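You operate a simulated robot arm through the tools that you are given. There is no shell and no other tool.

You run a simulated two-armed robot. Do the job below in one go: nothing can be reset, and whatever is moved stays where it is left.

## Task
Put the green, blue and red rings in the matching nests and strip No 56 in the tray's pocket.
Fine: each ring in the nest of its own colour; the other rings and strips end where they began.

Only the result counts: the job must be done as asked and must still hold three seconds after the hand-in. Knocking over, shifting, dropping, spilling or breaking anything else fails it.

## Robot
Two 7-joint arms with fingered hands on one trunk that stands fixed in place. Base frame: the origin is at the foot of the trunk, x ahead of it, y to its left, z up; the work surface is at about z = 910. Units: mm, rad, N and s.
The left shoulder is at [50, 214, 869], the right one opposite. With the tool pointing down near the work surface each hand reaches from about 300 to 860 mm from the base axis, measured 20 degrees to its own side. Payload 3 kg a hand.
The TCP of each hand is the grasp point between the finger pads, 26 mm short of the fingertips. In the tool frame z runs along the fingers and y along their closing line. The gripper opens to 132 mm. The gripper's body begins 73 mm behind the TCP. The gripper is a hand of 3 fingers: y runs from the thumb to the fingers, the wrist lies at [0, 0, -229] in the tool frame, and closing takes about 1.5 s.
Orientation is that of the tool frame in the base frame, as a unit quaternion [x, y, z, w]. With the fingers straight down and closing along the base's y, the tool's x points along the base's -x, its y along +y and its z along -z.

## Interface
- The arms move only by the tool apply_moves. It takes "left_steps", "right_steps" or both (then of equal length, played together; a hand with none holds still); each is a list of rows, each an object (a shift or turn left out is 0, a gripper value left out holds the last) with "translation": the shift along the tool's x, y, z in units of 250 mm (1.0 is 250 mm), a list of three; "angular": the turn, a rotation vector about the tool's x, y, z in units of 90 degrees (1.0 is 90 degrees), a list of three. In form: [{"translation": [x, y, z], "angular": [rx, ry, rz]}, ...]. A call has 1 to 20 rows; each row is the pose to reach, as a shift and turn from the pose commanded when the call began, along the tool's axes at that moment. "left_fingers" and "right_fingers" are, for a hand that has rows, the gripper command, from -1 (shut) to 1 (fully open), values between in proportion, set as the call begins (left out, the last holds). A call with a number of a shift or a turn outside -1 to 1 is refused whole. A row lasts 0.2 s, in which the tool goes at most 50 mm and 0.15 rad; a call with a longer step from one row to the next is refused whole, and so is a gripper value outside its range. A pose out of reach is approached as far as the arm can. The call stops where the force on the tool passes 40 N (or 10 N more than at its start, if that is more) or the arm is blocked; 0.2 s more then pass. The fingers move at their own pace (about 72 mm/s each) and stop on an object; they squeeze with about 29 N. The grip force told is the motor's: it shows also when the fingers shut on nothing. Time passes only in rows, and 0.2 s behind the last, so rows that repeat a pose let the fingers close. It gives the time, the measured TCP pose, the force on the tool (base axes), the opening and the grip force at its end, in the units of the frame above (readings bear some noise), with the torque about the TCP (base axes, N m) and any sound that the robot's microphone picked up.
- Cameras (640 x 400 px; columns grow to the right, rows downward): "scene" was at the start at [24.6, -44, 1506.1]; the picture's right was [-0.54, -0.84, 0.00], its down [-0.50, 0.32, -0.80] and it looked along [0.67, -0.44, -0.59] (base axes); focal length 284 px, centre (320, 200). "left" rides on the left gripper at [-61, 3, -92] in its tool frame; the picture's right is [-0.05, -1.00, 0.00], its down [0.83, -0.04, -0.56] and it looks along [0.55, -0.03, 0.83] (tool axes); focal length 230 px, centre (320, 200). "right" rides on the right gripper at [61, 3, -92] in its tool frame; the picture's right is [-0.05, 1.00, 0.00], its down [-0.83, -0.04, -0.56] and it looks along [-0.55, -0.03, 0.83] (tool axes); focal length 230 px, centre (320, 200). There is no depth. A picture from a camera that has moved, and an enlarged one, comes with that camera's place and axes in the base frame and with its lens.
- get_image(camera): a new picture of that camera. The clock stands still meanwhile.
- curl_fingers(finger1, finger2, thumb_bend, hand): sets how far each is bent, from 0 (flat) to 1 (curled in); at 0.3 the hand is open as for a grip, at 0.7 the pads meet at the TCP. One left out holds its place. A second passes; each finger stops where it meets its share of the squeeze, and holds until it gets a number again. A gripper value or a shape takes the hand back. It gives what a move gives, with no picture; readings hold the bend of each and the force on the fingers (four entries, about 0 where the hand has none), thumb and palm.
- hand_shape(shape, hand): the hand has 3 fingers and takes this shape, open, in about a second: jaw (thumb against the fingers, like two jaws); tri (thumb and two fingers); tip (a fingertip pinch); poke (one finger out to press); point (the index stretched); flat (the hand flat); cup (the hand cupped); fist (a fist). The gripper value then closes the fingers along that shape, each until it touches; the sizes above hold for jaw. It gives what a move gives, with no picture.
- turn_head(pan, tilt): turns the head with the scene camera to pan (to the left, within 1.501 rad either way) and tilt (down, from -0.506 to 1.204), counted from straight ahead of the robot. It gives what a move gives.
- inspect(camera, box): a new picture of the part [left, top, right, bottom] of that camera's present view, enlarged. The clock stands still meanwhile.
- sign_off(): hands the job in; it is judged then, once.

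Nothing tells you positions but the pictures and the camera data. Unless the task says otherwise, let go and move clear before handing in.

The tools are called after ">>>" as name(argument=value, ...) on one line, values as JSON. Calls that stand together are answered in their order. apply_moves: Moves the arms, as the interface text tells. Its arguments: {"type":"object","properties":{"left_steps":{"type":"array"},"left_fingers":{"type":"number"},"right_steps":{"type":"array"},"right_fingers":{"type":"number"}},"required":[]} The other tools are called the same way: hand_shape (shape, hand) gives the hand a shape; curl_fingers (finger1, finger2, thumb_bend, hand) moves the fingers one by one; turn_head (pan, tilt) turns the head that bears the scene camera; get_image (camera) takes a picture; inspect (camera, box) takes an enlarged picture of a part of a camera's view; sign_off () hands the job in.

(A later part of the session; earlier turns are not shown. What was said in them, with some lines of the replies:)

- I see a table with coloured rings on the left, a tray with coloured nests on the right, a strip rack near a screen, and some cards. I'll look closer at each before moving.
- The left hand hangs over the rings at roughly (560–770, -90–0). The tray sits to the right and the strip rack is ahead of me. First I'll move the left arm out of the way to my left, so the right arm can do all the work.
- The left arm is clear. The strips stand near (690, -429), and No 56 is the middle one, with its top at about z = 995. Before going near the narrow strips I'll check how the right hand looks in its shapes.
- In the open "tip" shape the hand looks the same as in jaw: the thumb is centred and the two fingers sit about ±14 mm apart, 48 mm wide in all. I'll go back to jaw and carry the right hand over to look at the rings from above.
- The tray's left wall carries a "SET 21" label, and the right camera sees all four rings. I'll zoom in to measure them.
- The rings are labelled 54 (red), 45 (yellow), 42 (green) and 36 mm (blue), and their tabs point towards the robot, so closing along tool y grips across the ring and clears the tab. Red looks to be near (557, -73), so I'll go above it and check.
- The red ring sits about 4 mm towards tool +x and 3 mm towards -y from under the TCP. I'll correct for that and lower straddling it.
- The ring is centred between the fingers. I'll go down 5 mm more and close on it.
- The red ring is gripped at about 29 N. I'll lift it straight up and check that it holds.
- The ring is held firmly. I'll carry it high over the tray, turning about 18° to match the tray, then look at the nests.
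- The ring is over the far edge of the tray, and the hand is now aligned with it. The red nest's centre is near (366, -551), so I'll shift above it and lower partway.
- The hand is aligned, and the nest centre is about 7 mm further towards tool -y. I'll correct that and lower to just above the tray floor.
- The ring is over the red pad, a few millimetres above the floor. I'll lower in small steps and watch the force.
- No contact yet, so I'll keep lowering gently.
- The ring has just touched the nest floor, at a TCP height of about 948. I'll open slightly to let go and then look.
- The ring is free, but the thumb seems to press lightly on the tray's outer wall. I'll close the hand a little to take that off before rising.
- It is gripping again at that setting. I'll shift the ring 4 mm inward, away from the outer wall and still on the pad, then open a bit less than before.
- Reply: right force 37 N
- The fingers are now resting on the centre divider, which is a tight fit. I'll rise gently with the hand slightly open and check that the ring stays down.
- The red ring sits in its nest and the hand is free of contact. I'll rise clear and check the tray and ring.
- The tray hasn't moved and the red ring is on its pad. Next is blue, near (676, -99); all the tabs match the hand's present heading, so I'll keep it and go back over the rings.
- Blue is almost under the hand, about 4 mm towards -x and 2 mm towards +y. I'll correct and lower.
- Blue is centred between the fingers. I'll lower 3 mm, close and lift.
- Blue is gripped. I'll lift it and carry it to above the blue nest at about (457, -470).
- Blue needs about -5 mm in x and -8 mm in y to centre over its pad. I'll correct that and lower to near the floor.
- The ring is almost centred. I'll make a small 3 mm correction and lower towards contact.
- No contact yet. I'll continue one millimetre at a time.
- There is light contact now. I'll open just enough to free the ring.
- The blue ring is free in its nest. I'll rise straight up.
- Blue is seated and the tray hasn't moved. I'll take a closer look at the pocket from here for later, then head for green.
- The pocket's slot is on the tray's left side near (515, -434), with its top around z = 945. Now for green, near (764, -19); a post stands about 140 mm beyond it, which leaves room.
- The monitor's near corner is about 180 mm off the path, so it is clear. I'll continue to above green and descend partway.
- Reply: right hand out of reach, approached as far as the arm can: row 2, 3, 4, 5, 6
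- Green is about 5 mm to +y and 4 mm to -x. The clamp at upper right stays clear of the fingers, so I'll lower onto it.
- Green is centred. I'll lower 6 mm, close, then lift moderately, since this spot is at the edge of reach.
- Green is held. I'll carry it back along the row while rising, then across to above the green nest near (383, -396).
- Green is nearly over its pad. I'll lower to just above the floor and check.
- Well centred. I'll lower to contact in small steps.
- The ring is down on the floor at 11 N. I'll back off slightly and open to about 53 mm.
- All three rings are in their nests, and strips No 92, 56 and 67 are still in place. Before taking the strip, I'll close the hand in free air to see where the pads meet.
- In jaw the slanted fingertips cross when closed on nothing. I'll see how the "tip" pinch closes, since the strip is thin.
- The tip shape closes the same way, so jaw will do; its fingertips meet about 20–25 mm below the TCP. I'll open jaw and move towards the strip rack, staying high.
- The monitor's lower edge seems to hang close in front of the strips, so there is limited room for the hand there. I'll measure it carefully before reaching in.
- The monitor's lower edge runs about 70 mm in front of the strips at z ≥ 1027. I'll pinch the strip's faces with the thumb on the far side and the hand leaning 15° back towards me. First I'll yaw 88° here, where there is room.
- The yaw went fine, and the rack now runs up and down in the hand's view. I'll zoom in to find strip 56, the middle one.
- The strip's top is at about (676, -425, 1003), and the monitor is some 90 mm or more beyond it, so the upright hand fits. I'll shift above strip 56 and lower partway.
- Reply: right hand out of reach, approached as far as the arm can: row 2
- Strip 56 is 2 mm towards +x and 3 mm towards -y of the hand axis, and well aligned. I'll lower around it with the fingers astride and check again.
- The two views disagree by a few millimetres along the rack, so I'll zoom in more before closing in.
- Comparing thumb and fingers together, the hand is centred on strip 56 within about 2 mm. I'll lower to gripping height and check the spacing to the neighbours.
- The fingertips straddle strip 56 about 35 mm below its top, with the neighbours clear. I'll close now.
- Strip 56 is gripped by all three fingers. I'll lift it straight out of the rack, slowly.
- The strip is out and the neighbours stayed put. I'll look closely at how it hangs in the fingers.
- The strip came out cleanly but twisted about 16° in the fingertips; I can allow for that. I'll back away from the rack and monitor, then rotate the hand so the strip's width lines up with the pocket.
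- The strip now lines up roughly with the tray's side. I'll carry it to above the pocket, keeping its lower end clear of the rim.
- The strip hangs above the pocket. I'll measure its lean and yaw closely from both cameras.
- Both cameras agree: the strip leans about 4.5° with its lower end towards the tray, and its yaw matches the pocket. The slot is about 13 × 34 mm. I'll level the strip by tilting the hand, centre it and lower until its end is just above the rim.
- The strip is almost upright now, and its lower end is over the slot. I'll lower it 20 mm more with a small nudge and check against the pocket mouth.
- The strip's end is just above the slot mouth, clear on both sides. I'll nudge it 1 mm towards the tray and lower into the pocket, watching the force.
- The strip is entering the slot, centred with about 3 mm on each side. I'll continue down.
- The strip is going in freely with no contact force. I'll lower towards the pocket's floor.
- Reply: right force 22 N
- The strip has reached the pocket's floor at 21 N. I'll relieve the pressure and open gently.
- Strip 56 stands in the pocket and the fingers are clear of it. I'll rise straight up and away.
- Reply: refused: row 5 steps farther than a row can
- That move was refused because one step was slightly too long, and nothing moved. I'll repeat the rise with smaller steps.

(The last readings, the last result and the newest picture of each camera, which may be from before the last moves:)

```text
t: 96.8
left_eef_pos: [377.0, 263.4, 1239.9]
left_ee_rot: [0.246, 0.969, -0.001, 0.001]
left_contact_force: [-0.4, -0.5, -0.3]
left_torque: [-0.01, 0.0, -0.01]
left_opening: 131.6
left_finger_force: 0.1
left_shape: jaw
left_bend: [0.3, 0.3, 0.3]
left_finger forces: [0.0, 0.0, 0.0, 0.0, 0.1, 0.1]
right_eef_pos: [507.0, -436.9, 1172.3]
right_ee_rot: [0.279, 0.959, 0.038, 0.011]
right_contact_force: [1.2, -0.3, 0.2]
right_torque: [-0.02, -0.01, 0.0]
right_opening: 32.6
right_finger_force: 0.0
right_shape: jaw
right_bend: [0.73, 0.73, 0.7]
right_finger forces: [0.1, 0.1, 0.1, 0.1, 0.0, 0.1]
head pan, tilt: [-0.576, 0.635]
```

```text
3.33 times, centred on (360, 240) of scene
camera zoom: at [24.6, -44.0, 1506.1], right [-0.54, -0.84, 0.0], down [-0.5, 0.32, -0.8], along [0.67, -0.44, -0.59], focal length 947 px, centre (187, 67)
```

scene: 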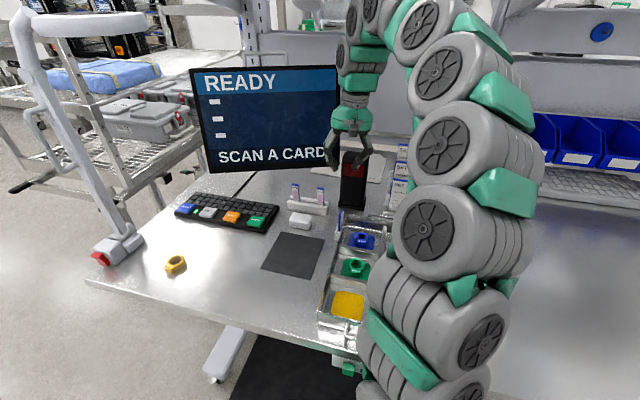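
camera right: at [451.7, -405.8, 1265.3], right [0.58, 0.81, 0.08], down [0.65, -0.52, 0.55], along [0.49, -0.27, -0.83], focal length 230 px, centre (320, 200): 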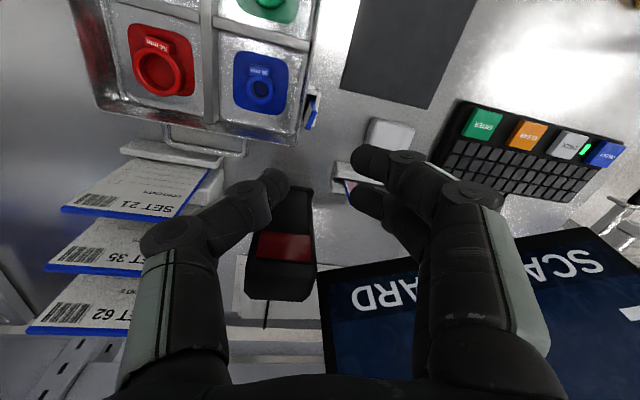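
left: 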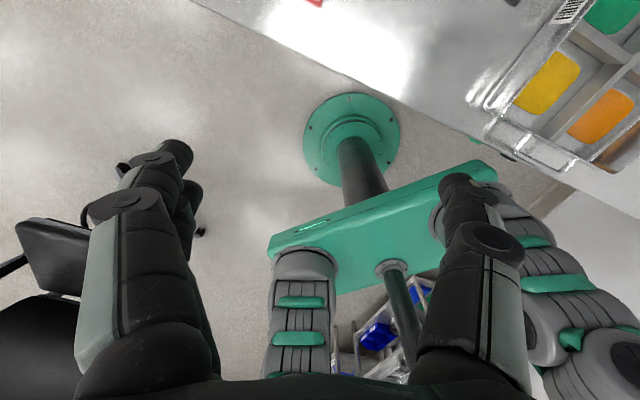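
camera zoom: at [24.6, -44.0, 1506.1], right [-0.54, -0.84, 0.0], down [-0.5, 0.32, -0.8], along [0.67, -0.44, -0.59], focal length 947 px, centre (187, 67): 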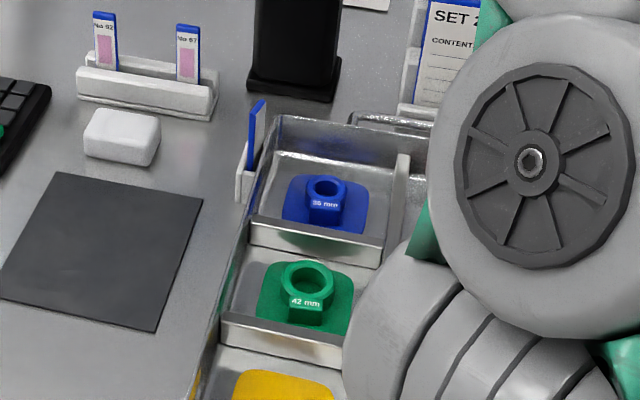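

Everything looks placed. I'll pull the right hand back to a clear spot and do a last check of the whole table.

>>> apply_moves(right_steps=[{"translation": [0.12, 0, -0.06]}, {"translation": [0.24, 0, -0.12]}, {"translation": [0.36, 0, -0.18]}, {"translation": [0.48, 0, -0.24]}, {"translation": [0.6, 0, -0.3]}, {"translation": [0.6, 0, -0.3]}])

>>> get_image(camera="scene")

>>> get_image(camera="right")

>>> inspect(camera="right", box=[180, 20, 460, 220])

```text
t: 98.2
left_eef_pos: [376.9, 262.6, 1238.9]
left_ee_rot: [0.245, 0.969, 0.0, 0.0]
left_contact_force: [0.5, 0.0, -1.1]
left_torque: [0.0, 0.0, 0.01]
left_opening: 131.9
left_finger_force: 0.1
left_shape: jaw
left_bend: [0.3, 0.3, 0.3]
left_finger forces: [0.0, 0.1, 0.0, 0.1, 0.0, 0.0]
right_eef_pos: [377.5, -362.8, 1247.1]
right_ee_rot: [0.28, 0.959, 0.038, 0.011]
right_contact_force: [-0.6, 0.0, 0.0]
right_torque: [-0.03, 0.0, -0.02]
right_opening: 32.7
right_finger_force: 0.0
right_shape: jaw
right_bend: [0.73, 0.73, 0.7]
right_finger forces: [0.0, 0.0, 0.0, 0.0, 0.0, 0.1]
head pan, tilt: [-0.576, 0.635]
```

```text
taken
```

scene: 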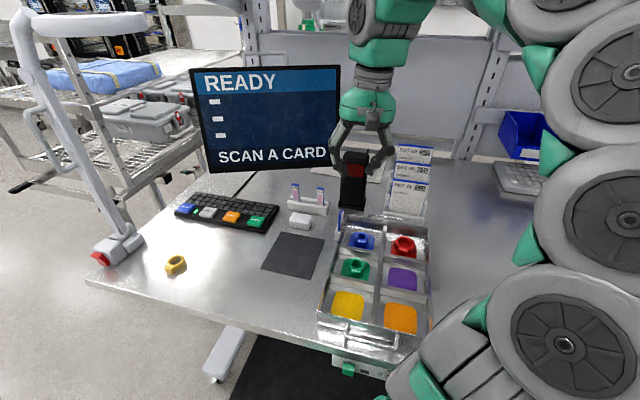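

```text
taken
camera right: at [323.0, -331.3, 1341.4], right [0.58, 0.81, 0.08], down [0.65, -0.52, 0.55], along [0.49, -0.27, -0.83], focal length 230 px, centre (320, 200)
```

right: 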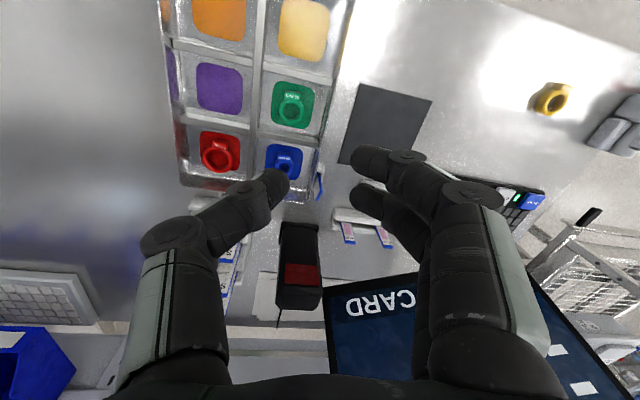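

```text
2.00 times, centred on (320, 120) of right
camera zoom: at [323.0, -331.3, 1341.4], right [0.58, 0.81, 0.08], down [0.65, -0.52, 0.55], along [0.49, -0.27, -0.83], focal length 460 px, centre (320, 360)
```

zoom: 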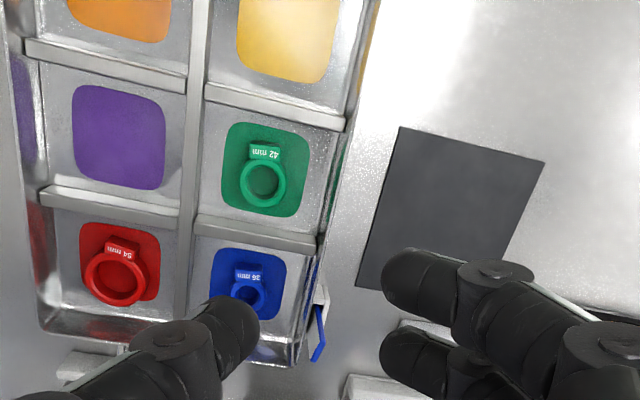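

The red, blue and green rings sit on their matching pads, and strip 56 stands in the tray's pocket. The yellow ring, strips 92 and 67 and everything else are where they began, and both hands are clear, so I'm handing in.

>>> sign_off()

```text
The job is handed in.
```

The job is handed in. The green, blue and red rings are in their matching nests, and strip No 56 stands in the tray's pocket. I don't have the judging result.

- **Rings:** Blue and green are within about 6 mm of the centre of their pads. Red is about 10 mm off centre, with its far edge roughly at the edge of the pad.
- **Strip:** It reached the bottom of the pocket and leans slightly against the outer side.
- **Other items:** In the last pictures the yellow ring, strips 92 and 67, and the tray were where they began. While I was placing the red ring, the fingers pressed on the tray's centre divider with about 35 N. I compared pictures right after that and saw no shift.

Both hands are open and clear of the table.
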